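You operate a simulated robot arm through the tools that you are given. There is no shell and no other tool. Be economical: measure what you need, move in short steps, check, and stop when the job is done.

You are at the controls of a simulated two-armed robot. One attempt, no reset.

TASK
Pick up the medium brown carton from the top of the wooden table with one hand, pass it to the other hand and put it on the clear end of the white table. Set down upright: brown carton.
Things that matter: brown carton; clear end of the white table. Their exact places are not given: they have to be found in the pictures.

Only the result counts: the job must be done as asked and must still hold three seconds after the hand-in. Knocking over, shifting, dropping, spilling or breaking anything else fails it.

THE ROBOT
Two 7-joint arms with two-finger parallel grippers on one trunk, on a base that drives. Base frame: it is fixed to the floor where the robot stands at the start and does not move with it; the origin is under the middle of the robot, x ahead of it, y to its left, z up; the surface under the hand at the start is at about z = 850. Units: mm, rad, N and s.
The left shoulder is at the start at [50, 177, 1129], the right one opposite. With the tool pointing down near the work surface each hand reaches from about 220 to 700 mm from the robot's upright axis, wherever it stands, measured 20 degrees to its own side. Places, roughly: clear end of the white table [-3900, -2000, 900]. Payload 3.43 kg a hand.
Tool frame (each hand has its own): the origin (TCP) lies between the finger pads and is the grasp point; the fingertips stand 34 mm ahead of it; z points along the fingers, y is the line along which they close. The gripper opens to 128 mm. The fingers are 24 mm wide and 12 mm thick; the gripper's body (48 by 130 mm) begins 96 mm behind the TCP.
Orientation is told as [roll, pitch, yaw] about the base's x, y, z axes, in that order, counted from this pose: with the fingers straight down and closing along the base's y, the tool's x points along the base's -x, its y along +y and its z along -z.

THE INTERFACE
- The arms move only by the tool nudge_tool. It takes "left_steps", "right_steps" or both (then of equal length, played together; a hand with none holds still); each is a list of rows, each a list of 6 numbers: the shift along the tool's x, y, z in units of 100 mm (1.0 is 100 mm), then the turn, a rotation vector about the tool's x, y, z in units of 60 degrees (1.0 is 60 degrees). In form: [[tx, ty, tz, rx, ry, rz], ...]. A call has 1 to 20 rows; each row is the pose to reach, as a shift and turn from the pose commanded when the call began, along the tool's axes at that moment. "left_gripper" and "right_gripper" are, for a hand that has rows, the finger opening in m, from 0 to 0.128, set as the call begins (left out, the last holds). A call with a number of a shift or a turn outside -1 to 1 is refused whole. A row lasts 0.2 s, in which the tool goes at most 50 mm and 0.15 rad; a call with a longer step from one row to the next is refused whole, and so is a gripper value outside its range. A pose out of reach is approached as far as the arm can. The call stops where the force on the tool passes 40 N (or 10 N more than at its start, if that is more) or the arm is blocked; 0.2 s more then pass. Each finger travels about 108 mm/s and halts on what it meets, pressing with about 35 N; the grip force reading is that of the motor and also rises with nothing between the fingers. The clock runs only during rows and for 0.2 s after the last one: add rows that repeat a pose to give the fingers time. The reply holds the time, the measured pose of the TCP, the force on the tool along the base axes, the opening and the grip force, in the units named above and with some noise, with the torque about the TCP (base axes, N m) and any sound that the robot's microphone picked up.
- Cameras (640 x 400 px; columns grow to the right, rows downward): "scene" is now at [155.8, -33.7, 1304.4]; the picture's right is [-0.37, -0.93, 0.00], its down [-0.42, 0.17, -0.89] and it looks along [0.83, -0.33, -0.46] (base axes); focal length 276 px, centre (320, 200). "left" rides on the left gripper at [76, 11, -160] in its tool frame; the picture's right is [-0.15, 0.99, 0.00], its down [-0.88, -0.13, -0.46] and it looks along [-0.45, -0.07, 0.89] (tool axes); focal length 234 px, centre (320, 200). "right" rides on the right gripper at [76, -11, -160] in its tool frame; the picture's right is [0.15, 0.99, 0.00], its down [-0.88, 0.13, -0.46] and it looks along [-0.45, 0.07, 0.89] (tool axes); focal length 234 px, centre (320, 200).
- camera(camera): a new picture of that camera. The clock stands still meanwhile.
- slide_trunk(by): slides the trunk up (or, below 0, down) by that many mm; the arms and the scene camera ride with it, the base frame stays. It gives what a move gives, with no picture.
- drive_base(legs): drives the robot by 1 to 6 legs, each [ahead, turn to the left] in mm and rad, along the robot's own axes; the way and the turn of a leg run together, so that a leg with both is an arc; at most 1500 mm and 3.142 rad a leg. The arms and the cameras ride along, it lands a little off, and it stops where it bumps. It gives what a move gives.
- aim_head(pan, tilt): turns the head with the scene camera to pan (to the left, within 1.396 rad either way) and tilt (down, from -0.506 to 1.204), counted from straight ahead of the robot. It gives what a move gives.
- pixel_to_xyz(camera, pixels): for up to 12 pixels [column, row] of the newest picture of that camera ("zoom" is the newest enlarged one), the place [x, y, z] in the base frame of the surface seen there, good to about 3 mm. The clock stands still meanwhile.
- zoom(camera, box): a new picture of the part [left, top, right, bottom] of that camera's present view, enlarged. The clock stands still meanwhile.
- close_job(): hands the job in; it is judged then, once.

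Keep the steps short. Do not move on a guess: measure, check each grasp and each placing, and mend mistakes. In all there are 80 turns and 70 pictures (those below and enlarged ones count). Leave the grippers open and the arms clear of the work at the hand-in unless told otherwise, and finish with a single line.

The tools are called after "Emit:" as name(argument=value, ...) on one line, values as JSON. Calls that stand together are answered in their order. nudge_tool: Moves the arms, as the interface text tells. Its arguments: {"type":"object","properties":{"left_steps":{"type":"array"},"left_gripper":{"type":"number"},"right_steps":{"type":"array"},"right_gripper":{"type":"number"}},"required":[]} The other tools are called the same way: slide_trunk (by) slides the trunk up or down; drive_base (legs) drives the base; aim_head (pan, tilt) turns the head that bears the scene camera; camera (camera) takes a picture; pixel_to_xyz (camera, pixels) gives the place of the surface under pixels of a picture; zoom (camera, box) takes an enlarged picture of a part of a camera's view; close_job () hands the job in.

At the start:

```text
time: 0.0
left_ee_pos: [371.7, -14.4, 1160.1]
left_orientation: [0.0, 0.001, 0.001]
left_contact_force: [-0.4, -0.9, -0.3]
left_ft_torque: [0.01, 0.01, 0.0]
left_gripper_width: 128.0
left_gripper_force: 0.1
right_ee_pos: [354.5, -413.9, 1104.4]
right_orientation: [0.0, 0.0, -0.001]
right_contact_force: [0.0, -0.2, 0.0]
right_ft_torque: [0.01, 0.01, -0.02]
right_gripper_width: 128.2
right_gripper_force: 0.1
trunk travel left (down, up): [-300.0, 101.0]
robot x, y, heading: [1.3, 0.8, 0.001]
head pan, tilt: [-0.379, 0.473]
```

scene: 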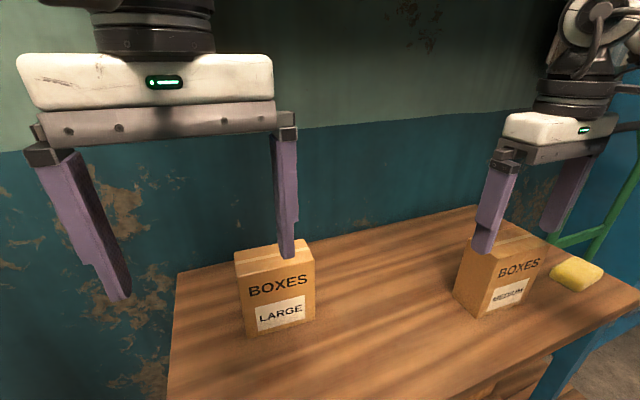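
right: 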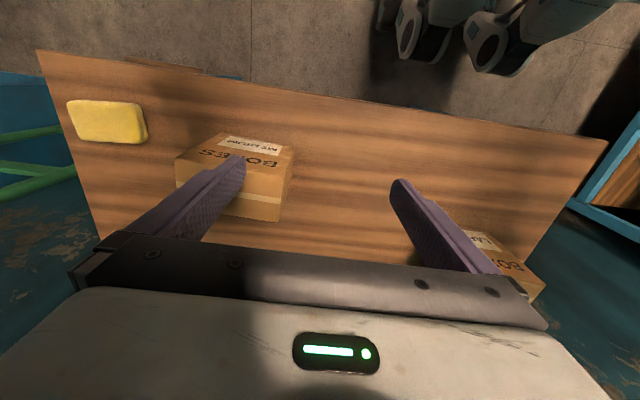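
left: 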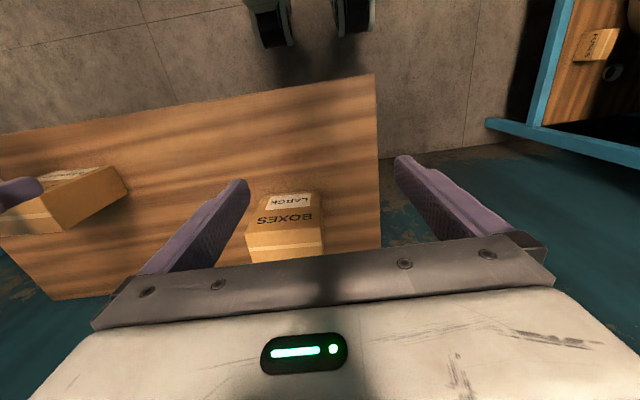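

The box at about (500,275) in the scene picture reads MEDIUM. I'll enlarge it to confirm and to measure it.

Emit:
zoom(camera="scene", box=[430, 200, 630, 325])

Emit:
pixel_to_xyz(camera="scene", pixels=[[456, 288], [476, 317], [531, 300], [462, 255], [484, 262], [545, 242], [515, 245], [440, 310], [575, 275], [265, 245], [280, 332], [560, 310]])

Emit:
pixel_to_xyz(camera="right", pixels=[[176, 158], [225, 133], [294, 148], [243, 195], [280, 200], [278, 220], [212, 178], [265, 165], [330, 200], [180, 184], [110, 120], [250, 135]])

```text
3.20 times, centred on (530, 262) of scene
```

zoom: 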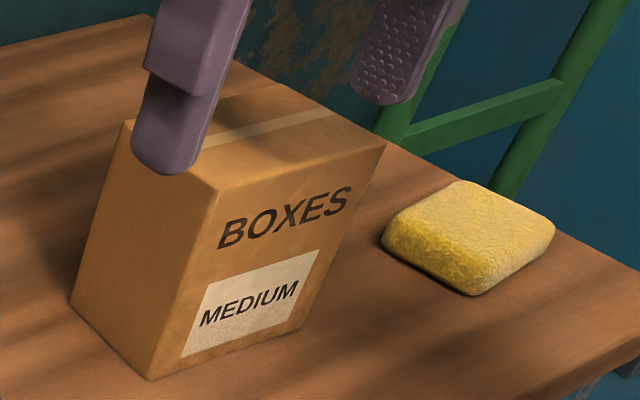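

```text
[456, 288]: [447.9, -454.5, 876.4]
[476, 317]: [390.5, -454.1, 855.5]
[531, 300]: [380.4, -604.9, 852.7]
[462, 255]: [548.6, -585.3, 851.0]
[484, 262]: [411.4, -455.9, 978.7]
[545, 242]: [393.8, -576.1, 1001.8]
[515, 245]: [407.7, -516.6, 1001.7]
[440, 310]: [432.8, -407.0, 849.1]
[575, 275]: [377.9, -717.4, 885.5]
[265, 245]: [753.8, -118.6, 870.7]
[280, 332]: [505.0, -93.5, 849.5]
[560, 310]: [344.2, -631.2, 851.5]
```

```text
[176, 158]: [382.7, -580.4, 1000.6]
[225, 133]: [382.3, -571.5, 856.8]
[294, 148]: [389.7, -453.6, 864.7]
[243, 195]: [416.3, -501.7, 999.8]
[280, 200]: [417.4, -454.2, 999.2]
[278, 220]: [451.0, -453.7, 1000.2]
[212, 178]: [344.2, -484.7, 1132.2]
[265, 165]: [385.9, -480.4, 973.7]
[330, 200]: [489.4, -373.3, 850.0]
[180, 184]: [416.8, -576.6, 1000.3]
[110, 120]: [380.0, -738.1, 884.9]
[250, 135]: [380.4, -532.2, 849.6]
```

It reads MEDIUM. Next I'll measure its far edge and its yaw, using the enlarged picture and the right-hand picture.

Emit:
pixel_to_xyz(camera="zoom", pixels=[[225, 200], [370, 160], [300, 280], [190, 350], [240, 260], [350, 200], [80, 290], [130, 340], [240, 95], [280, 100], [330, 112], [127, 130]])

Emit:
pixel_to_xyz(camera="right", pixels=[[230, 212], [250, 219], [265, 221], [285, 215], [289, 180], [270, 228], [240, 222], [190, 175], [186, 190], [255, 210], [289, 160], [288, 200]])

Emit:
aim_head(pan=-1.39, tilt=0.35)

Emit:
camera(camera="scene")

```text
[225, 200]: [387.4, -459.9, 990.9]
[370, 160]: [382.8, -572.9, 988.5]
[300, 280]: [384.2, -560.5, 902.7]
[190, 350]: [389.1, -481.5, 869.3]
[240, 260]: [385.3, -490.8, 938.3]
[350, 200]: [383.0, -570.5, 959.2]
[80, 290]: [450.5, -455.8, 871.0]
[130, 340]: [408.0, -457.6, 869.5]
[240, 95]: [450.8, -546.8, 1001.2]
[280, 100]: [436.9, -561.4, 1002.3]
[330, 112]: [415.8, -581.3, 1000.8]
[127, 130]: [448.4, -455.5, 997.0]
```

```text
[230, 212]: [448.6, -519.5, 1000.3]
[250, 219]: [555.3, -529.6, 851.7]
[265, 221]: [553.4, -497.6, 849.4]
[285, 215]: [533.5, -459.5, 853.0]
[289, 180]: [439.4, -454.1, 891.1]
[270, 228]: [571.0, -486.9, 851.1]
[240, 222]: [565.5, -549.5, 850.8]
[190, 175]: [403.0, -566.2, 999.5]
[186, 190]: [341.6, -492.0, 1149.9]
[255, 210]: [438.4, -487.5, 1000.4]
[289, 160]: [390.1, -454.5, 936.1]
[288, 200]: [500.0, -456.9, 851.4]
```

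```text
time: 1.3
left_ee_pos: [372.7, -15.0, 1162.8]
left_orientation: [0.001, -0.002, 0.0]
left_contact_force: [-0.1, -0.3, -0.1]
left_ft_torque: [0.0, -0.01, 0.01]
left_gripper_width: 128.1
left_gripper_force: 0.1
right_ee_pos: [354.5, -415.3, 1104.6]
right_orientation: [0.001, 0.0, -0.002]
right_contact_force: [0.3, -1.1, -0.6]
right_ft_torque: [0.03, 0.0, -0.01]
right_gripper_width: 127.8
right_gripper_force: 0.1
trunk travel left (down, up): [-300.0, 101.0]
robot x, y, heading: [2.3, 3.3, -0.0]
head pan, tilt: [-1.389, 0.351]
```

```text
65 pictures are left
```

scene: 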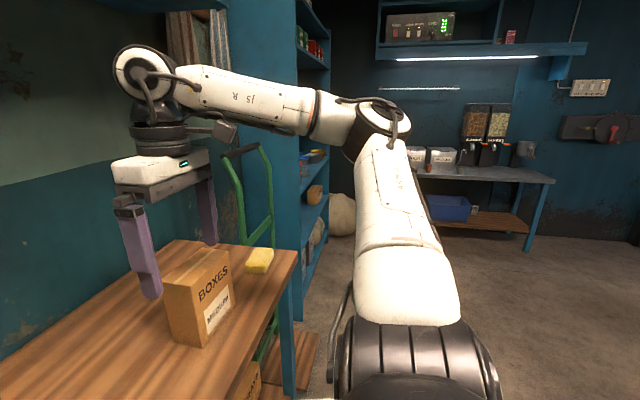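

The carton spans about x 384–454, y -455 to -582 and z 850–1001, with almost no yaw. I'll grip it from above across the narrow 70 mm (x) side with the right hand. First I turn the right hand toward yaw +90° at its present height, where the fingertips clear the box, and move it partway over.

Emit:
nudge_tool(right_steps=[[-0.09, -0.1, 0, 0, 0, -0.14], [-0.18, -0.2, 0, 0, 0, -0.28], [-0.27, -0.3, 0, 0, 0, -0.42], [-0.36, -0.4, 0, 0, 0, -0.56], [-0.45, -0.5, 0, 0, 0, -0.7], [-0.54, -0.6, 0, 0, 0, -0.84], [-0.64, -0.7, 0, 0, 0, -0.98]], right_gripper=0.128)

```text
time: 2.9
left_ee_pos: [372.2, -14.4, 1161.8]
left_orientation: [0.0, -0.001, 0.0]
left_contact_force: [0.0, 0.5, -0.9]
left_ft_torque: [0.0, -0.01, 0.01]
left_gripper_width: 128.1
left_gripper_force: 0.1
right_ee_pos: [319.5, -272.4, 1084.9]
right_orientation: [-0.008, 0.006, 1.01]
right_contact_force: [-0.1, 0.7, 0.5]
right_ft_torque: [0.01, -0.01, 0.0]
right_gripper_width: 128.1
right_gripper_force: 0.0
right hand out of reach, approached as far as the arm can: row 2, 3, 4, 5, 6, 7
trunk travel left (down, up): [-300.0, 101.0]
robot x, y, heading: [-2.3, 2.7, 0.006]
head pan, tilt: [-1.389, 0.351]
```

Yaw +90° is out of reach here. Yaw -90° lies closer to the arm's natural direction, so I'll turn back that way.

Emit:
nudge_tool(right_steps=[[0, 0, 0, 0, 0, 0.14], [0, 0, 0, 0, 0, 0.28], [0, 0, 0, 0, 0, 0.42], [0, 0, 0, 0, 0, 0.56], [0, 0, 0, 0, 0, 0.7], [0, 0, 0, 0, 0, 0.84], [0, 0, 0, 0, 0, 0.98]])

```text
time: 4.5
left_ee_pos: [372.2, -14.7, 1162.0]
left_orientation: [0.001, -0.002, 0.0]
left_contact_force: [0.0, -0.2, 0.0]
left_ft_torque: [0.01, 0.04, -0.02]
left_gripper_width: 127.9
left_gripper_force: 0.1
right_ee_pos: [320.4, -273.4, 1084.4]
right_orientation: [0.002, -0.001, -0.001]
right_contact_force: [0.1, 0.1, 0.5]
right_ft_torque: [0.01, 0.03, -0.01]
right_gripper_width: 128.1
right_gripper_force: 0.1
trunk travel left (down, up): [-300.0, 101.0]
robot x, y, heading: [0.6, 2.4, 0.001]
head pan, tilt: [-1.389, 0.351]
```

The hand is back at yaw 0 at (320,-273). I'll go on to a negative yaw while moving right and a little up.

Emit:
nudge_tool(right_steps=[[-0.07, -0.14, -0.03, 0, 0, 0.14], [-0.14, -0.28, -0.06, 0, 0, 0.28], [-0.21, -0.42, -0.09, 0, 0, 0.42], [-0.28, -0.56, -0.12, 0, 0, 0.56], [-0.35, -0.7, -0.15, 0, 0, 0.7], [-0.42, -0.84, -0.18, 0, 0, 0.84], [-0.5, -0.98, -0.2, 0, 0, 0.98]])

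```text
time: 6.1
left_ee_pos: [371.8, -15.1, 1160.8]
left_orientation: [0.0, -0.002, -0.001]
left_contact_force: [0.2, -0.7, -0.7]
left_ft_torque: [0.0, -0.01, 0.01]
left_gripper_width: 127.9
left_gripper_force: 0.1
right_ee_pos: [370.8, -371.1, 1102.7]
right_orientation: [-0.002, -0.001, -1.031]
right_contact_force: [-0.7, -0.2, -0.3]
right_ft_torque: [0.01, 0.07, 0.03]
right_gripper_width: 127.7
right_gripper_force: 0.0
trunk travel left (down, up): [-300.0, 101.0]
robot x, y, heading: [-1.2, -0.7, 0.003]
head pan, tilt: [-1.389, 0.351]
```

The yaw is -1.03 now. I'll finish turning to -90° and move about 100 mm closer.

Emit:
nudge_tool(right_steps=[[-0.25, -0.07, 0, 0, 0, 0.13], [-0.5, -0.14, 0, 0, 0, 0.26], [-0.75, -0.2, 0, 0, 0, 0.39], [-1.0, -0.27, 0, 0, 0, 0.515], [-1.0, -0.27, 0, 0, 0, 0.515]])

```text
time: 7.3
left_ee_pos: [371.6, -14.5, 1161.5]
left_orientation: [-0.001, 0.0, -0.001]
left_contact_force: [-0.6, 0.7, -0.1]
left_ft_torque: [-0.01, 0.01, 0.0]
left_gripper_width: 128.1
left_gripper_force: 0.1
right_ee_pos: [399.1, -471.7, 1104.4]
right_orientation: [0.0, 0.002, -1.568]
right_contact_force: [1.2, -0.6, -0.3]
right_ft_torque: [0.0, 0.01, 0.03]
right_gripper_width: 128.2
right_gripper_force: 0.0
trunk travel left (down, up): [-300.0, 101.0]
robot x, y, heading: [0.1, -0.2, 0.001]
head pan, tilt: [-1.389, 0.351]
```

Now tool x = +y and tool y = +x. Next I move over the box at (419,-535).

Emit:
nudge_tool(right_steps=[[-0.3, 0.1, 0, 0, 0, 0], [-0.63, 0.2, 0, 0, 0, 0], [-0.63, 0.2, 0, 0, 0, 0]])

Emit:
camera(camera="right")

```text
time: 8.1
left_ee_pos: [372.5, -13.7, 1162.7]
left_orientation: [0.0, 0.0, 0.001]
left_contact_force: [0.2, -0.3, -0.1]
left_ft_torque: [0.01, -0.02, -0.01]
left_gripper_width: 128.0
left_gripper_force: 0.0
right_ee_pos: [417.8, -532.6, 1105.1]
right_orientation: [0.001, 0.001, -1.565]
right_contact_force: [0.7, -1.3, 0.5]
right_ft_torque: [-0.04, 0.01, 0.0]
right_gripper_width: 128.0
right_gripper_force: 0.0
trunk travel left (down, up): [-300.0, 101.0]
robot x, y, heading: [-0.2, 2.4, -0.003]
head pan, tilt: [-1.389, 0.351]
```

```text
64 pictures are left
```

right: 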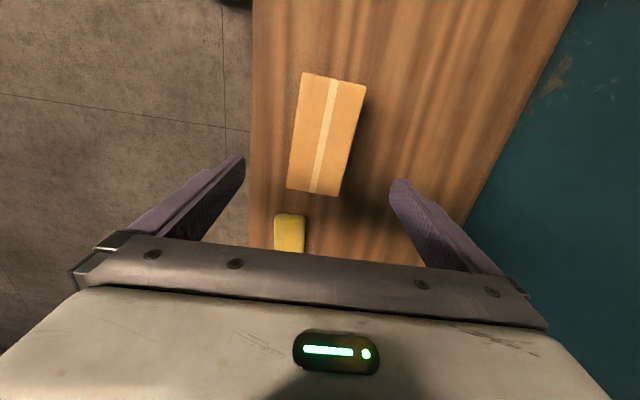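

The carton lies between the fingers. I'll measure its top corners from this view.

Emit:
pixel_to_xyz(camera="right", pixels=[[304, 76], [362, 88], [290, 186], [340, 193], [298, 120], [355, 120], [292, 160], [348, 160], [322, 130], [280, 160], [272, 225], [316, 185]])

```text
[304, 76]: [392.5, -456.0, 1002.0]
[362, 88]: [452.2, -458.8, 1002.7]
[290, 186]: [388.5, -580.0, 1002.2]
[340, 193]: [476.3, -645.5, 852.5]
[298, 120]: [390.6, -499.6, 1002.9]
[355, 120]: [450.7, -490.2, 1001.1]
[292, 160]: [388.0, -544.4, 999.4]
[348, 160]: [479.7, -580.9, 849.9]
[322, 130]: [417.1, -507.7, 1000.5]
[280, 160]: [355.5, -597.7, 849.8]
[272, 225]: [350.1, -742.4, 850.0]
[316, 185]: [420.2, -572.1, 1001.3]
```

The carton's yaw is about -0.035, so I'll match it and go down to z≈967.

Emit:
nudge_tool(right_steps=[[0, 0, 0.3, 0, 0, 0.033], [0, 0, 0.6, 0, 0, 0.033], [0, 0, 0.8, 0, 0, 0.033], [0, 0, 1.0, 0, 0, 0.033]])

Emit:
nudge_tool(right_steps=[[0, 0.01, 0.2, 0, 0, 0], [0, 0.01, 0.38, 0, 0, 0], [0, 0.01, 0.38, 0, 0, 0]])

Emit:
camera(camera="right")

Emit:
camera(camera="scene")

```text
time: 9.1
left_ee_pos: [371.9, -15.1, 1161.0]
left_orientation: [-0.001, 0.0, 0.0]
left_contact_force: [-0.4, 0.5, 0.7]
left_ft_torque: [-0.02, 0.01, 0.0]
left_gripper_width: 127.7
left_gripper_force: 0.0
right_ee_pos: [420.4, -533.8, 1004.5]
right_orientation: [0.0, 0.0, -1.601]
right_contact_force: [0.2, 0.1, -0.7]
right_ft_torque: [0.01, 0.02, -0.01]
right_gripper_width: 127.8
right_gripper_force: 0.1
trunk travel left (down, up): [-300.0, 101.0]
robot x, y, heading: [1.6, 3.7, -0.002]
head pan, tilt: [-1.389, 0.351]
```

```text
time: 9.9
left_ee_pos: [372.7, -14.2, 1161.9]
left_orientation: [0.0, 0.0, 0.001]
left_contact_force: [0.0, -0.3, 0.5]
left_ft_torque: [0.03, 0.0, -0.03]
left_gripper_width: 128.2
left_gripper_force: 0.2
right_ee_pos: [419.5, -534.1, 965.8]
right_orientation: [-0.001, 0.001, -1.6]
right_contact_force: [0.1, -0.3, -0.5]
right_ft_torque: [0.0, 0.03, -0.01]
right_gripper_width: 128.3
right_gripper_force: 0.0
trunk travel left (down, up): [-300.0, 101.0]
robot x, y, heading: [-2.9, 0.7, -0.002]
head pan, tilt: [-1.389, 0.351]
```

```text
63 pictures are left
```

right: 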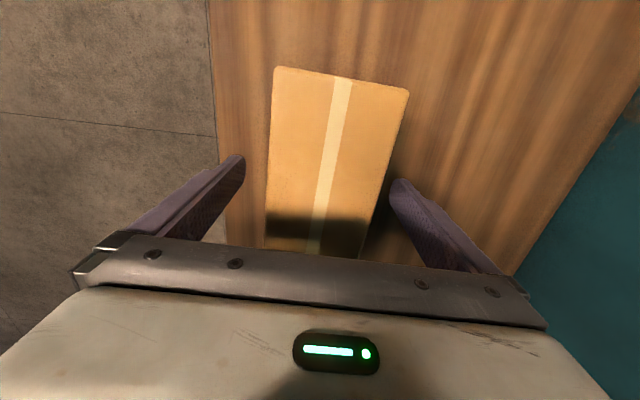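

```text
62 pictures are left
```

scene: 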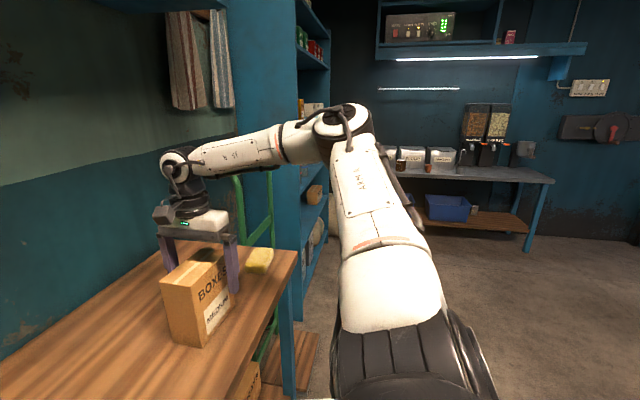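

The fingers straddle the box with no contact, so I close now.

Emit:
nudge_tool(right_steps=[[0, 0, 0, 0, 0, 0], [0, 0, 0, 0, 0, 0], [0, 0, 0, 0, 0, 0], [0, 0, 0, 0, 0, 0], [0, 0, 0, 0, 0, 0]], right_gripper=0.04)

Emit:
nudge_tool(right_steps=[[0, 0, -0.15, 0, 0, 0], [0, 0, -0.3, 0, 0, 0], [0, 0, -0.3, 0, 0, 0]])

Emit:
camera(camera="scene")

```text
time: 11.1
left_ee_pos: [372.6, -14.8, 1161.2]
left_orientation: [-0.001, 0.0, 0.001]
left_contact_force: [-0.5, 0.5, 0.7]
left_ft_torque: [0.0, 0.0, 0.0]
left_gripper_width: 128.2
left_gripper_force: 0.2
right_ee_pos: [419.7, -533.2, 965.6]
right_orientation: [-0.001, -0.001, -1.6]
right_contact_force: [0.1, -1.1, 0.0]
right_ft_torque: [-0.15, 0.04, -0.05]
right_gripper_width: 67.8
right_gripper_force: 35.2
trunk travel left (down, up): [-300.0, 101.0]
robot x, y, heading: [-1.9, -2.1, -0.001]
head pan, tilt: [-1.389, 0.351]
```

```text
time: 11.9
left_ee_pos: [372.8, -15.3, 1160.8]
left_orientation: [0.0, 0.0, 0.001]
left_contact_force: [0.7, 0.5, -0.5]
left_ft_torque: [0.0, -0.02, -0.02]
left_gripper_width: 128.1
left_gripper_force: 0.1
right_ee_pos: [419.8, -534.4, 996.2]
right_orientation: [0.0, 0.001, -1.601]
right_contact_force: [-0.1, -0.2, -3.9]
right_ft_torque: [-0.04, -0.02, 0.04]
right_gripper_width: 68.1
right_gripper_force: 34.9
trunk travel left (down, up): [-300.0, 101.0]
robot x, y, heading: [5.1, -1.2, 0.004]
head pan, tilt: [-1.389, 0.351]
```

```text
61 pictures are left
```

scene: 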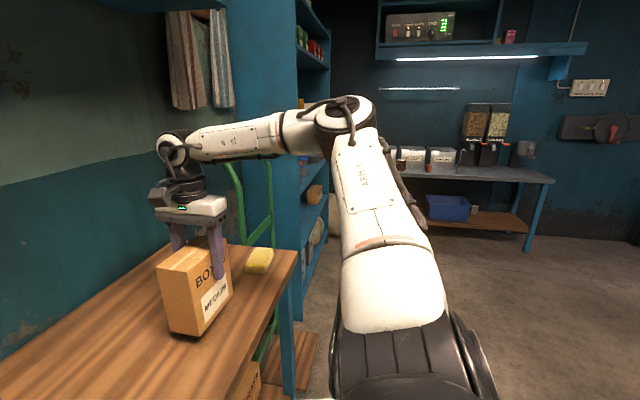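

The box is held: width 68, weight about 4 N, and it hangs level. I'll raise it another 90 mm, then turn the head left to check the room before backing off.

Emit:
nudge_tool(right_steps=[[0, 0, -0.3, 0, 0, 0], [0, 0, -0.6, 0, 0, 0], [0, 0, -0.9, 0, 0, 0]])

Emit:
aim_head(pan=1.39, tilt=0.5)

Emit:
camera(camera="scene")

```text
time: 12.7
left_ee_pos: [371.7, -14.8, 1161.1]
left_orientation: [0.001, 0.0, 0.0]
left_contact_force: [0.6, 0.4, -0.3]
left_ft_torque: [-0.02, 0.01, 0.02]
left_gripper_width: 127.9
left_gripper_force: 0.0
right_ee_pos: [419.8, -534.3, 1087.3]
right_orientation: [0.001, 0.0, -1.599]
right_contact_force: [0.5, -0.5, -4.4]
right_ft_torque: [-0.09, -0.01, 0.02]
right_gripper_width: 67.8
right_gripper_force: 34.9
trunk travel left (down, up): [-300.0, 101.0]
robot x, y, heading: [0.9, 0.2, 0.003]
head pan, tilt: [-1.389, 0.351]
```

```text
time: 15.1
left_ee_pos: [373.5, -14.7, 1161.4]
left_orientation: [0.001, 0.002, 0.001]
left_contact_force: [-0.5, -0.6, 0.3]
left_ft_torque: [-0.05, -0.01, -0.01]
left_gripper_width: 128.0
left_gripper_force: 0.0
right_ee_pos: [417.8, -534.9, 1085.8]
right_orientation: [0.0, 0.0, -1.601]
right_contact_force: [-0.5, -0.5, -4.0]
right_ft_torque: [-0.04, 0.01, -0.01]
right_gripper_width: 67.8
right_gripper_force: 34.9
trunk travel left (down, up): [-300.0, 101.0]
robot x, y, heading: [-0.2, 1.6, -0.0]
head pan, tilt: [1.389, 0.499]
```

```text
60 pictures are left
```

scene: 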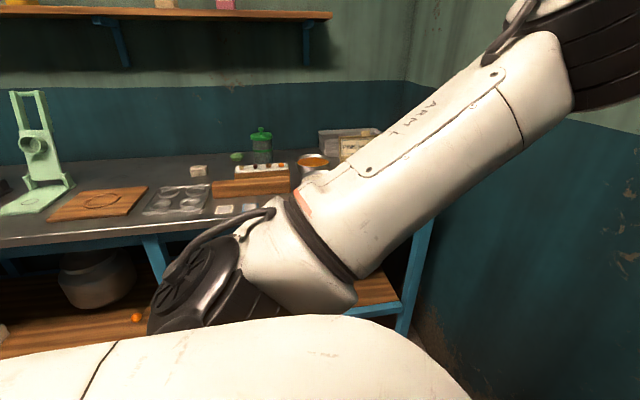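

A workbench runs along the left side. I'll measure how far away its edge is, and the left elbow.

Emit:
pixel_to_xyz(camera="scene", pixels=[[100, 235], [30, 240], [200, 225], [260, 145], [35, 180], [200, 280], [320, 240], [420, 230], [220, 200], [310, 165]])

```text
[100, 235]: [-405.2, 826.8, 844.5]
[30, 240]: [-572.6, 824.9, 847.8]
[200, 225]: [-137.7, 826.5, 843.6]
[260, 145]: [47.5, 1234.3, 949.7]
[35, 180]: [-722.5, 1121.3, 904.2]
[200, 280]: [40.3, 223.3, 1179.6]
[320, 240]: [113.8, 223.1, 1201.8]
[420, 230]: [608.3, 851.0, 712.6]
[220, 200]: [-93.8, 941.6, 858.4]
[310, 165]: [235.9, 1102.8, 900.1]
```

The bench edge is at y=826, which leaves clear room. I'll back off 450 mm to free both arms from the table.

Emit:
drive_base(legs=[[-450, 0]])

Emit:
aim_head(pan=-0.35, tilt=0.5)

Emit:
camera(camera="scene")

```text
time: 17.8
left_ee_pos: [-75.7, -14.8, 1161.7]
left_orientation: [-0.001, 0.001, -0.002]
left_contact_force: [0.1, -0.1, 1.3]
left_ft_torque: [0.01, -0.02, 0.01]
left_gripper_width: 128.0
left_gripper_force: 0.0
right_ee_pos: [-30.3, -535.2, 1086.8]
right_orientation: [0.001, -0.002, -1.602]
right_contact_force: [-0.2, 0.0, -4.4]
right_ft_torque: [-0.08, -0.01, -0.02]
right_gripper_width: 67.6
right_gripper_force: 35.0
trunk travel left (down, up): [-300.0, 101.0]
robot x, y, heading: [-450.0, -1.7, -0.007]
head pan, tilt: [1.389, 0.499]
```

```text
time: 19.6
left_ee_pos: [-75.2, -15.9, 1162.5]
left_orientation: [0.001, -0.001, -0.001]
left_contact_force: [0.5, 1.7, 1.0]
left_ft_torque: [-0.03, -0.03, -0.01]
left_gripper_width: 128.0
left_gripper_force: 0.0
right_ee_pos: [-29.1, -534.6, 1086.2]
right_orientation: [0.0, 0.001, -1.601]
right_contact_force: [0.2, 0.5, -4.0]
right_ft_torque: [-0.07, -0.01, -0.02]
right_gripper_width: 67.7
right_gripper_force: 35.0
trunk travel left (down, up): [-300.0, 101.0]
robot x, y, heading: [-448.2, -1.3, 0.0]
head pan, tilt: [-0.351, 0.499]
```

```text
59 pictures are left
```

scene: 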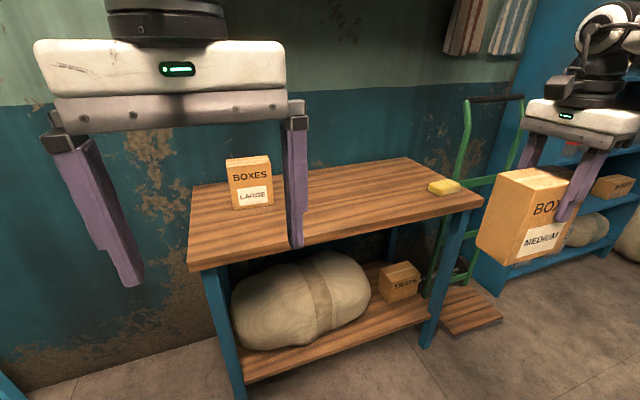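

The table is cleared. Plan for the pass: the right hand brings the box to about 480 mm ahead and 300 mm right at yaw -45°. The left hand then comes in tilted 45° along the box's long axis from the near end and grips the same two faces lower down. First, the right hand moves and turns.

Emit:
nudge_tool(right_steps=[[0.16, 0.15, 0, 0, 0, -0.13], [0.32, 0.3, 0, 0, 0, -0.26], [0.48, 0.45, 0, 0, 0, -0.39], [0.64, 0.6, 0, 0, 0, -0.52], [0.8, 0.75, 0, 0, 0, -0.65], [0.98, 0.9, 0, 0, 0, -0.777], [0.98, 0.9, 0, 0, 0, -0.777]])

```text
time: 21.2
left_ee_pos: [-75.6, -14.8, 1163.1]
left_orientation: [0.001, 0.0, -0.001]
left_contact_force: [0.6, -0.5, 0.2]
left_ft_torque: [-0.03, -0.01, -0.01]
left_gripper_width: 127.7
left_gripper_force: 0.1
right_ee_pos: [63.7, -442.0, 1086.7]
right_orientation: [0.002, 0.003, -0.787]
right_contact_force: [-0.4, 0.0, -5.3]
right_ft_torque: [-0.05, -0.05, -0.02]
right_gripper_width: 67.9
right_gripper_force: 35.4
trunk travel left (down, up): [-300.0, 101.0]
robot x, y, heading: [-448.2, 1.7, -0.006]
head pan, tilt: [-0.351, 0.499]
```

The right hand is at (64,-442) with yaw -0.787. Now I move it 130 mm in +y, while the left hand yaws to -45° on the spot.

Emit:
nudge_tool(right_steps=[[0.15, 0.15, 0, 0, 0, 0], [0.3, 0.3, 0, 0, 0, 0], [0.45, 0.45, 0, 0, 0, 0], [0.6, 0.6, 0, 0, 0, 0], [0.75, 0.75, 0, 0, 0, 0], [0.92, 0.92, 0, 0, 0, 0], [0.92, 0.92, 0, 0, 0, 0]], left_steps=[[0, 0, 0, 0, 0, 0.13], [0, 0, 0, 0, 0, 0.26], [0, 0, 0, 0, 0, 0.39], [0, 0, 0, 0, 0, 0.52], [0, 0, 0, 0, 0, 0.65], [0, 0, 0, 0, 0, 0.752], [0, 0, 0, 0, 0, 0.752]], left_gripper=0.128)

Emit:
nudge_tool(left_steps=[[0, 0, 0, 0, -0.13, 0], [0, 0, 0, 0, -0.26, 0], [0, 0, 0, 0, -0.39, 0], [0, 0, 0, 0, -0.52, 0], [0, 0, 0, 0, -0.65, 0], [0, 0, 0, 0, -0.75, 0], [0, 0, 0, 0, -0.75, 0]])

Emit:
camera(camera="scene")

Emit:
camera(camera="left")

```text
time: 22.8
left_ee_pos: [-75.6, -15.0, 1160.4]
left_orientation: [0.001, -0.001, -0.79]
left_contact_force: [0.9, 0.6, 0.9]
left_ft_torque: [0.02, -0.02, -0.01]
left_gripper_width: 127.9
left_gripper_force: 0.0
right_ee_pos: [65.0, -308.7, 1085.4]
right_orientation: [0.002, 0.002, -0.79]
right_contact_force: [-0.9, -0.6, -3.3]
right_ft_torque: [-0.02, -0.04, -0.01]
right_gripper_width: 67.8
right_gripper_force: 34.6
trunk travel left (down, up): [-300.0, 101.0]
robot x, y, heading: [-448.1, -2.2, -0.0]
head pan, tilt: [-0.351, 0.499]
```

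```text
time: 24.4
left_ee_pos: [-75.0, -14.7, 1162.9]
left_orientation: [0.001, -0.789, -0.788]
left_contact_force: [0.3, -0.3, -0.6]
left_ft_torque: [0.01, -0.01, 0.0]
left_gripper_width: 128.1
left_gripper_force: 0.1
right_ee_pos: [64.6, -310.4, 1085.7]
right_orientation: [0.001, 0.0, -0.79]
right_contact_force: [0.4, 0.3, -4.9]
right_ft_torque: [-0.04, -0.05, -0.02]
right_gripper_width: 67.5
right_gripper_force: 35.5
trunk travel left (down, up): [-300.0, 101.0]
robot x, y, heading: [-448.9, 5.4, -0.003]
head pan, tilt: [-0.351, 0.499]
```

```text
58 pictures are left
```

scene: 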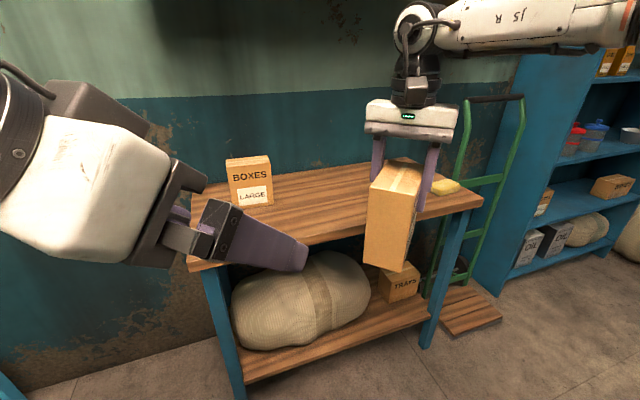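

```text
57 pictures are left
```

left: 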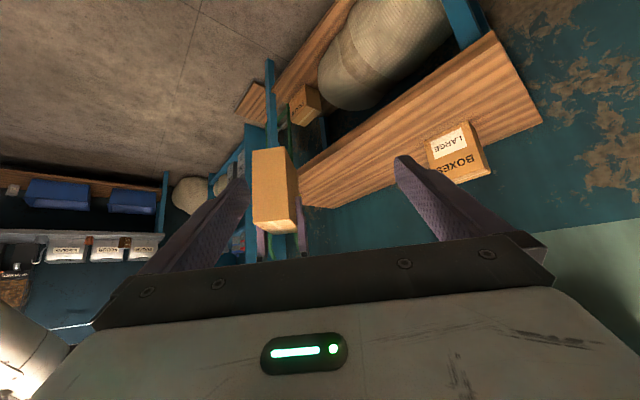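

The left hand reached the tilted pose. I'll measure the near end face of the box in both pictures.

Emit:
pixel_to_xyz(camera="left", pixels=[[253, 152], [288, 149], [256, 215], [292, 215], [272, 180], [275, 226]])

Emit:
pixel_to_xyz(camera="scene", pixels=[[373, 190], [413, 200], [368, 258], [400, 268], [390, 230], [386, 167]])

```text
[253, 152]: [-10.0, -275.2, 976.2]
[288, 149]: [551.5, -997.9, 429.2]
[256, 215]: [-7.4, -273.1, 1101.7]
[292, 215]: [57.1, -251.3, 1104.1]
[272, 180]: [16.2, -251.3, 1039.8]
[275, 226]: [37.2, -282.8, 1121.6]
```

```text
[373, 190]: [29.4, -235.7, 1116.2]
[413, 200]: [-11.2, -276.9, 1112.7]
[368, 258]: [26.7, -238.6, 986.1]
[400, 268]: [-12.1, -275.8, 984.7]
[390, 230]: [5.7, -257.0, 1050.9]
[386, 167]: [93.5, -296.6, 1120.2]
```

The near face is centred at about (9,-256), z 972–1122. The left grip target is (36,-283,1034). I'll first align the left hand on the approach line, well back from the box.

Emit:
nudge_tool(left_steps=[[-0.25, -0.25, 0.05, 0, 0, 0], [-0.5, -0.5, 0.1, 0, 0, 0], [-0.75, -0.75, 0.2, 0, 0, 0], [-0.98, -0.98, 0.3, 0, 0, 0], [-0.98, -0.98, 0.3, 0, 0, 0]])

Emit:
camera(camera="left")

Emit:
camera(camera="scene")

```text
time: 25.6
left_ee_pos: [-81.6, -148.7, 1210.6]
left_orientation: [-0.001, -0.785, -0.788]
left_contact_force: [-0.7, 0.3, -0.3]
left_ft_torque: [0.03, -0.02, 0.02]
left_gripper_width: 127.9
left_gripper_force: 0.0
right_ee_pos: [65.5, -309.6, 1086.7]
right_orientation: [-0.001, 0.001, -0.79]
right_contact_force: [0.3, -0.1, -4.7]
right_ft_torque: [-0.06, -0.02, 0.01]
right_gripper_width: 67.8
right_gripper_force: 35.0
trunk travel left (down, up): [-300.0, 101.0]
robot x, y, heading: [-449.5, -1.6, 0.002]
head pan, tilt: [-0.351, 0.499]
```

```text
56 pictures are left
```

left: 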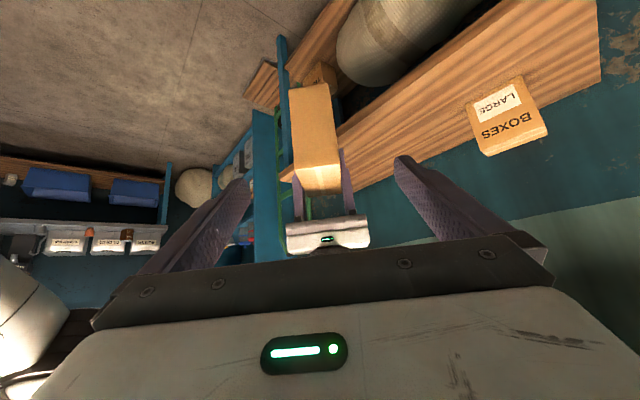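

```text
55 pictures are left
```

scene: 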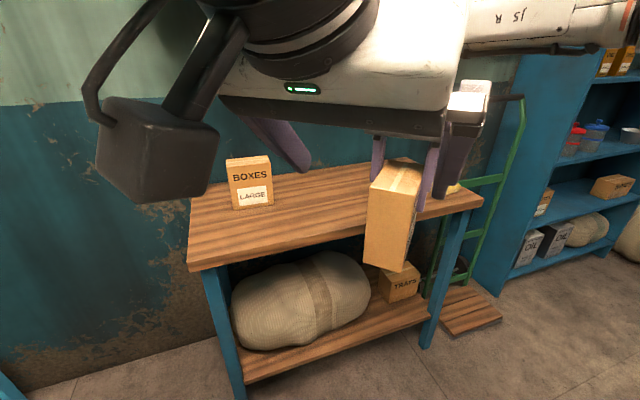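

The hand is on the line, with about 250 mm to go along the tool's z and 12 mm across. I'll advance 95 mm.

Emit:
nudge_tool(left_steps=[[0, -0.06, 0.3, 0, 0, 0], [0, -0.12, 0.6, 0, 0, 0], [0, -0.12, 0.95, 0, 0, 0], [0, -0.12, 0.95, 0, 0, 0]])

Emit:
camera(camera="left")

Emit:
camera(camera="right")

```text
time: 26.6
left_ee_pos: [-41.6, -203.5, 1141.5]
left_orientation: [-0.002, -0.786, -0.789]
left_contact_force: [0.1, 0.7, -0.1]
left_ft_torque: [0.01, -0.01, -0.01]
left_gripper_width: 128.2
left_gripper_force: 0.0
right_ee_pos: [65.8, -309.6, 1086.3]
right_orientation: [0.001, -0.001, -0.788]
right_contact_force: [0.2, 0.7, -4.6]
right_ft_torque: [-0.09, -0.02, 0.01]
right_gripper_width: 67.7
right_gripper_force: 35.3
trunk travel left (down, up): [-300.0, 101.0]
robot x, y, heading: [-446.5, 0.7, 0.006]
head pan, tilt: [-0.351, 0.499]
```

```text
54 pictures are left
```

left: 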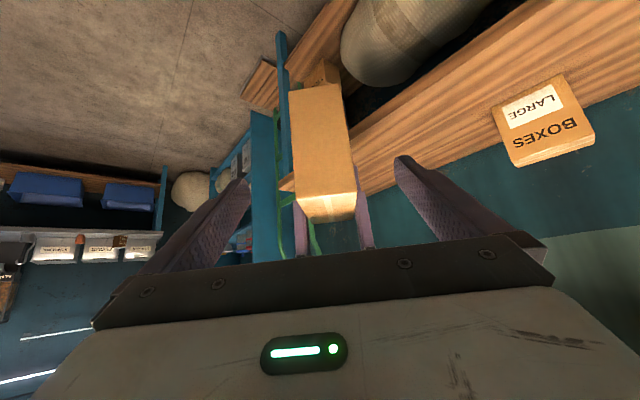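

```text
53 pictures are left
```

right: 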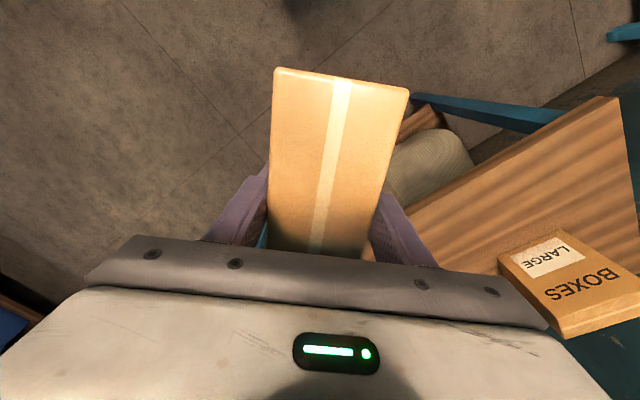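

Clear so far. There are 154 mm left on a straight line, so I advance 90 and then the rest. The move stops on contact.

Emit:
nudge_tool(left_steps=[[0, 0, 0.25, 0, 0, 0], [0, 0, 0.5, 0, 0, 0], [0, 0, 0.7, 0, 0, 0], [0, -0.01, 0.9, 0, 0, 0], [0, -0.01, 0.9, 0, 0, 0]])

Emit:
camera(camera="left")

Emit:
camera(camera="right")

```text
time: 27.8
left_ee_pos: [2.0, -249.1, 1079.9]
left_orientation: [0.0, -0.784, -0.79]
left_contact_force: [0.3, -0.6, 0.1]
left_ft_torque: [0.02, -0.03, -0.03]
left_gripper_width: 128.1
left_gripper_force: 0.1
right_ee_pos: [65.7, -309.4, 1085.5]
right_orientation: [0.0, 0.001, -0.789]
right_contact_force: [-0.6, 0.2, -4.3]
right_ft_torque: [-0.06, -0.04, 0.0]
right_gripper_width: 67.9
right_gripper_force: 35.3
trunk travel left (down, up): [-300.0, 101.0]
robot x, y, heading: [-448.9, 3.5, 0.004]
head pan, tilt: [-0.351, 0.499]
```

```text
52 pictures are left
```

left: 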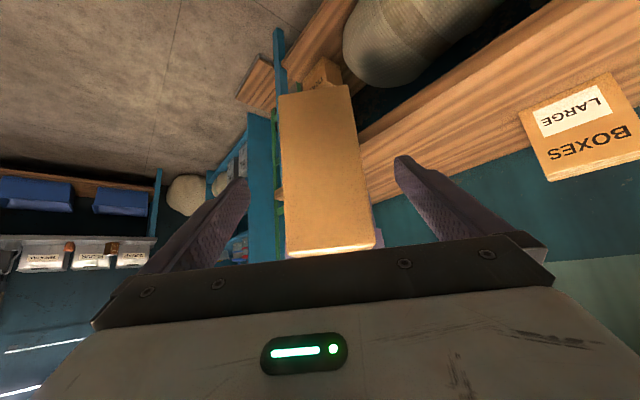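

```text
51 pictures are left
```

right: 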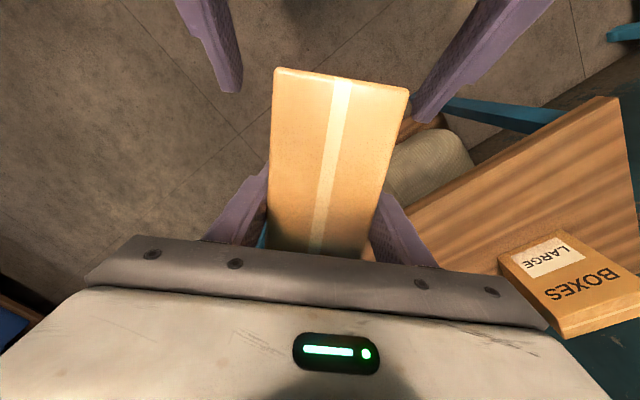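

The left fingers straddle the box evenly. The last 65 mm now, then a check.

Emit:
nudge_tool(left_steps=[[0, 0, 0.2, 0, 0, 0], [0, 0, 0.4, 0, 0, 0], [0, 0, 0.65, 0, 0, 0], [0, 0, 0.65, 0, 0, 0]])

Emit:
camera(camera="right")

Emit:
camera(camera="left")

```text
time: 28.8
left_ee_pos: [49.5, -269.6, 1036.1]
left_orientation: [0.012, -0.794, -0.769]
left_contact_force: [-0.1, -0.5, -0.6]
left_ft_torque: [0.01, 0.02, 0.03]
left_gripper_width: 127.9
left_gripper_force: 0.0
right_ee_pos: [65.0, -310.9, 1086.0]
right_orientation: [-0.001, 0.002, -0.789]
right_contact_force: [-1.1, 0.4, -4.1]
right_ft_torque: [-0.02, -0.02, 0.01]
right_gripper_width: 67.8
right_gripper_force: 35.4
trunk travel left (down, up): [-300.0, 101.0]
robot x, y, heading: [-445.7, -0.8, -0.005]
head pan, tilt: [-0.351, 0.499]
```

```text
50 pictures are left
```

right: 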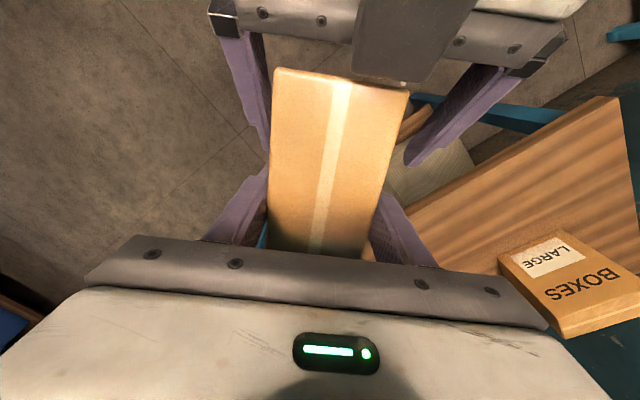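

```text
49 pictures are left
```

left: 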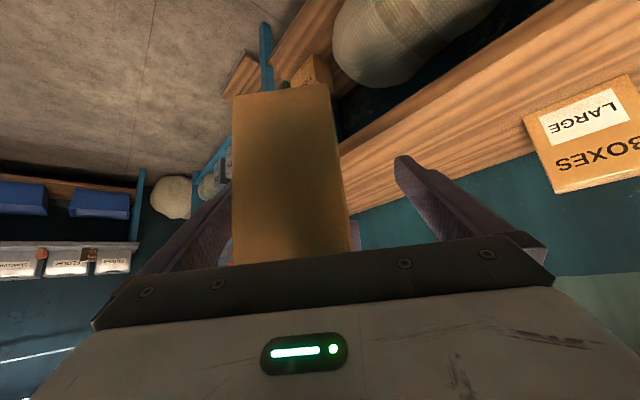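

The left hand came in about 19 mm off sideways. I'll enlarge the right-hand view to see the dark part near (415,40).

Emit:
zoom(camera="right", box=[200, 0, 600, 250])

Emit:
pixel_to_xyz(camera="right", pixels=[[415, 30], [400, 70], [380, 10], [350, 74], [300, 20], [255, 100], [440, 140], [264, 150], [410, 160], [340, 80], [480, 55]])

Emit:
camera(camera="scene")

```text
1.60 times, centred on (400, 125) of right
```

zoom: 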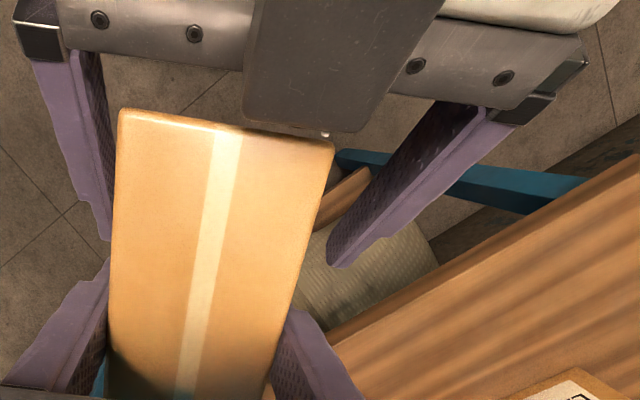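

```text
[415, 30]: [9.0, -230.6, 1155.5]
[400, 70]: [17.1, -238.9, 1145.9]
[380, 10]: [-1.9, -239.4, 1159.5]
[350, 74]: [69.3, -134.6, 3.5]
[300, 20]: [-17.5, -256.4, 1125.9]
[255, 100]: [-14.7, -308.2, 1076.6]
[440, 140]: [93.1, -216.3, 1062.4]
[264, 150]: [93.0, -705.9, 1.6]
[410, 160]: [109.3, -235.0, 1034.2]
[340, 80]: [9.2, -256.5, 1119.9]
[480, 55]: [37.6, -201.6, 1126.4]
```

```text
47 pictures are left
```

scene: 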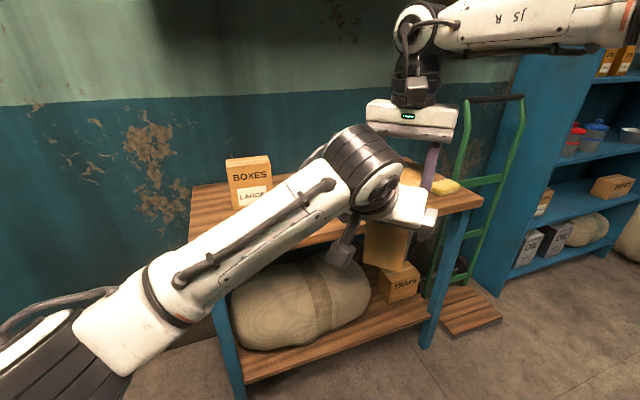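

The dark part is the back of the left gripper, clear of the box, and no force reads. I'll hold for a moment to see whether the offset is only lag.

Emit:
nudge_tool(left_steps=[[0, 0, 0, 0, 0, 0], [0, 0, 0, 0, 0, 0]])

```text
time: 29.4
left_ee_pos: [50.2, -269.5, 1033.8]
left_orientation: [0.012, -0.787, -0.766]
left_contact_force: [0.3, -0.8, -0.7]
left_ft_torque: [0.0, 0.0, 0.03]
left_gripper_width: 127.7
left_gripper_force: 0.1
right_ee_pos: [64.9, -309.5, 1085.3]
right_orientation: [0.001, 0.0, -0.788]
right_contact_force: [-0.5, -0.1, -4.5]
right_ft_torque: [-0.05, -0.05, 0.03]
right_gripper_width: 67.9
right_gripper_force: 34.9
trunk travel left (down, up): [-300.0, 101.0]
robot x, y, heading: [-446.1, 0.1, -0.004]
head pan, tilt: [-0.351, 0.499]
```

The offset is steady at about 18–19 mm along the closing line. It's easier to centre the box on the left hand, so I'll shift the right hand 18 mm along that line and turn it 0.02 rad.

Emit:
nudge_tool(right_steps=[[0, 0.06, 0, 0, 0, -0.01], [0, 0.12, 0, 0, 0, -0.02], [0, 0.18, 0, 0, 0, -0.02], [0, 0.18, 0, 0, 0, -0.02]])

Emit:
camera(camera="right")

```text
time: 30.4
left_ee_pos: [50.0, -268.9, 1030.4]
left_orientation: [0.009, -0.782, -0.767]
left_contact_force: [-0.6, -0.8, -0.6]
left_ft_torque: [0.0, 0.02, 0.0]
left_gripper_width: 128.0
left_gripper_force: 0.1
right_ee_pos: [77.7, -297.5, 1085.6]
right_orientation: [0.0, 0.0, -0.768]
right_contact_force: [-0.1, 0.4, -4.0]
right_ft_torque: [-0.03, -0.02, 0.02]
right_gripper_width: 67.9
right_gripper_force: 35.1
trunk travel left (down, up): [-300.0, 101.0]
robot x, y, heading: [-451.2, 0.2, -0.004]
head pan, tilt: [-0.351, 0.499]
```

```text
46 pictures are left
```

right: 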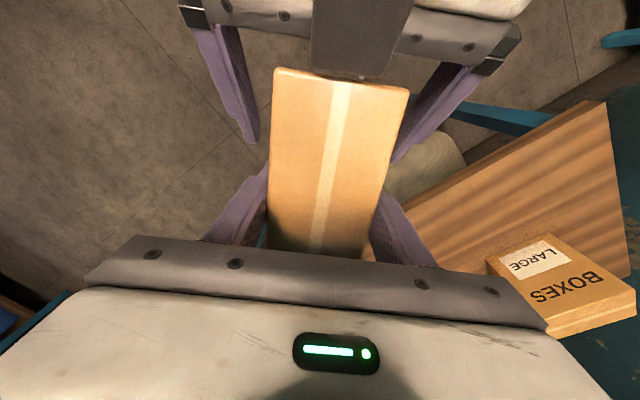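

The box is now centred between the left fingers (relative offset -40 mm along its length, 0 across). I close the left gripper.

Emit:
nudge_tool(left_steps=[[0, 0, 0, 0, 0, 0], [0, 0, 0, 0, 0, 0], [0, 0, 0, 0, 0, 0], [0, 0, 0, 0, 0, 0], [0, 0, 0, 0, 0, 0]], left_gripper=0.04)

Emit:
camera(camera="right")

Emit:
camera(camera="left")

```text
time: 31.6
left_ee_pos: [48.4, -269.2, 1030.0]
left_orientation: [0.005, -0.782, -0.765]
left_contact_force: [1.2, 2.7, 4.8]
left_ft_torque: [-1.21, 0.73, -1.3]
left_gripper_width: 67.9
left_gripper_force: 34.8
right_ee_pos: [78.0, -297.0, 1085.6]
right_orientation: [0.0, 0.003, -0.768]
right_contact_force: [-1.4, -2.3, -11.0]
right_ft_torque: [0.89, -0.86, 1.41]
right_gripper_width: 68.0
right_gripper_force: 35.1
trunk travel left (down, up): [-300.0, 101.0]
robot x, y, heading: [-449.7, 0.6, 0.003]
head pan, tilt: [-0.351, 0.499]
```

```text
45 pictures are left
```

right: 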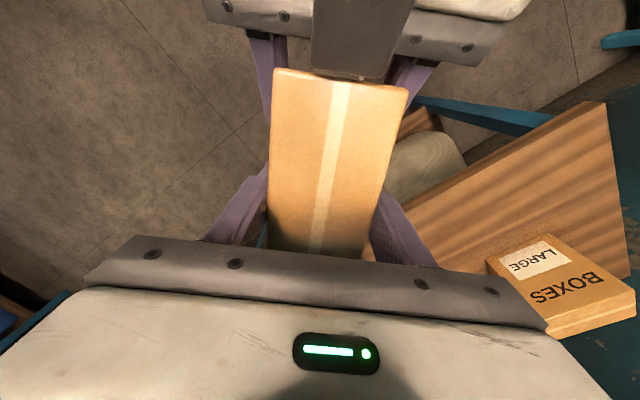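

```text
44 pictures are left
```

left: 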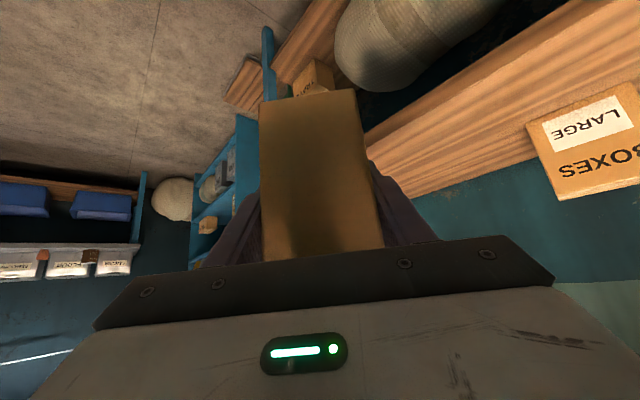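

Both hands hold the box (68 mm each). Next I open the right hand and lift it straight up off the box.

Emit:
nudge_tool(right_steps=[[0, 0, 0, 0, 0, 0], [0, 0, 0, 0, 0, 0], [0, 0, 0, 0, 0, 0], [0, 0, 0, 0, 0, 0]], right_gripper=0.12)

Emit:
camera(camera="right")

```text
time: 32.6
left_ee_pos: [48.7, -269.2, 1027.6]
left_orientation: [0.006, -0.779, -0.764]
left_contact_force: [0.4, 1.5, 0.3]
left_ft_torque: [0.08, 0.09, 0.01]
left_gripper_width: 67.7
left_gripper_force: 35.1
right_ee_pos: [79.0, -296.3, 1087.0]
right_orientation: [0.0, 0.0, -0.769]
right_contact_force: [-0.3, -0.4, -0.2]
right_ft_torque: [0.0, 0.02, 0.0]
right_gripper_width: 120.3
right_gripper_force: 0.0
trunk travel left (down, up): [-300.0, 101.0]
robot x, y, heading: [-448.5, 0.5, -0.001]
head pan, tilt: [-0.351, 0.499]
```

```text
43 pictures are left
```

right: 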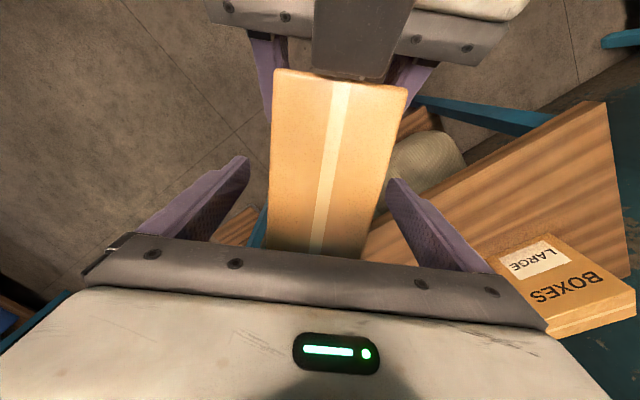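

The right hand is free of the box. I lift it 90 mm up and away.

Emit:
nudge_tool(right_steps=[[0, 0, -0.2, 0, 0, 0], [0, 0, -0.5, 0, 0, 0], [0, 0, -0.9, 0, 0, 0], [0, 0, -0.9, 0, 0, 0]])

Emit:
camera(camera="right")

```text
time: 33.6
left_ee_pos: [49.6, -269.1, 1030.0]
left_orientation: [0.008, -0.779, -0.764]
left_contact_force: [-0.9, -0.4, 0.6]
left_ft_torque: [0.1, 0.1, -0.02]
left_gripper_width: 68.0
left_gripper_force: 34.8
right_ee_pos: [77.0, -297.5, 1175.9]
right_orientation: [0.001, 0.001, -0.769]
right_contact_force: [0.6, 0.0, 0.0]
right_ft_torque: [0.03, 0.02, -0.02]
right_gripper_width: 120.0
right_gripper_force: 0.1
trunk travel left (down, up): [-300.0, 101.0]
robot x, y, heading: [-448.9, 0.2, -0.005]
head pan, tilt: [-0.351, 0.499]
```

```text
42 pictures are left
```

right: 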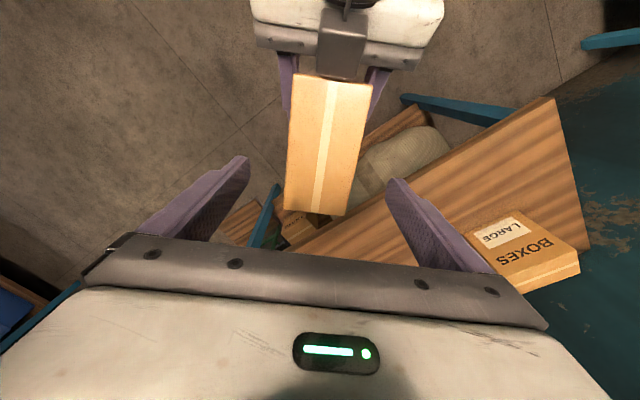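

The left hand alone now holds the box level. I'll draw the right hand back to its side and pull the left hand with the box back and up.

Emit:
nudge_tool(right_steps=[[0.06, -0.2, 0, 0, 0, 0], [0.12, -0.4, 0, 0, 0, 0], [0.18, -0.6, 0, 0, 0, 0], [0.24, -0.8, 0, 0, 0, 0], [0.3, -0.98, 0, 0, 0, 0]])

Emit:
nudge_tool(right_steps=[[0.06, -0.2, 0, 0, 0, 0], [0.12, -0.4, 0, 0, 0, 0], [0.18, -0.6, 0, 0, 0, 0], [0.24, -0.8, 0, 0, 0, 0], [0.3, -0.98, 0, 0, 0, 0]], left_steps=[[0, 0, -0.1, 0, 0, 0], [0, 0, -0.3, 0, 0, 0], [0, 0, -0.5, 0, 0, 0], [0, 0, -0.7, 0, 0, 0], [0, 0, -0.9, 0, 0, 0]])

Emit:
camera(camera="scene")

```text
time: 34.8
left_ee_pos: [48.4, -270.1, 1030.6]
left_orientation: [0.007, -0.781, -0.766]
left_contact_force: [-0.2, -0.3, 0.1]
left_ft_torque: [0.07, 0.09, 0.01]
left_gripper_width: 67.7
left_gripper_force: 35.0
right_ee_pos: [-12.6, -348.5, 1177.1]
right_orientation: [0.001, 0.001, -0.77]
right_contact_force: [0.4, 0.2, 0.4]
right_ft_torque: [0.01, 0.0, 0.0]
right_gripper_width: 120.1
right_gripper_force: 0.0
trunk travel left (down, up): [-300.0, 101.0]
robot x, y, heading: [-448.8, -0.9, -0.002]
head pan, tilt: [-0.351, 0.499]
```

```text
time: 36.0
left_ee_pos: [-5.6, -233.3, 1094.2]
left_orientation: [0.004, -0.782, -0.78]
left_contact_force: [0.2, -0.4, -4.3]
left_ft_torque: [0.05, 0.05, -0.02]
left_gripper_width: 67.8
left_gripper_force: 35.9
right_ee_pos: [-101.3, -396.7, 1175.6]
right_orientation: [0.001, 0.0, -0.768]
right_contact_force: [-0.7, -0.1, 0.3]
right_ft_torque: [-0.02, -0.01, -0.02]
right_gripper_width: 120.5
right_gripper_force: 0.1
trunk travel left (down, up): [-300.0, 101.0]
robot x, y, heading: [-450.0, -0.9, 0.002]
head pan, tilt: [-0.351, 0.499]
```

```text
41 pictures are left
```

scene: 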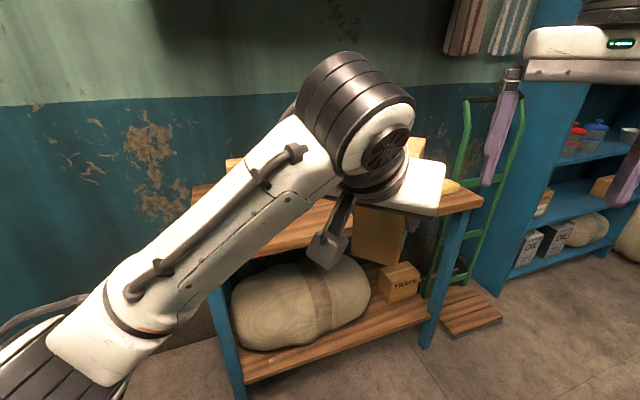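

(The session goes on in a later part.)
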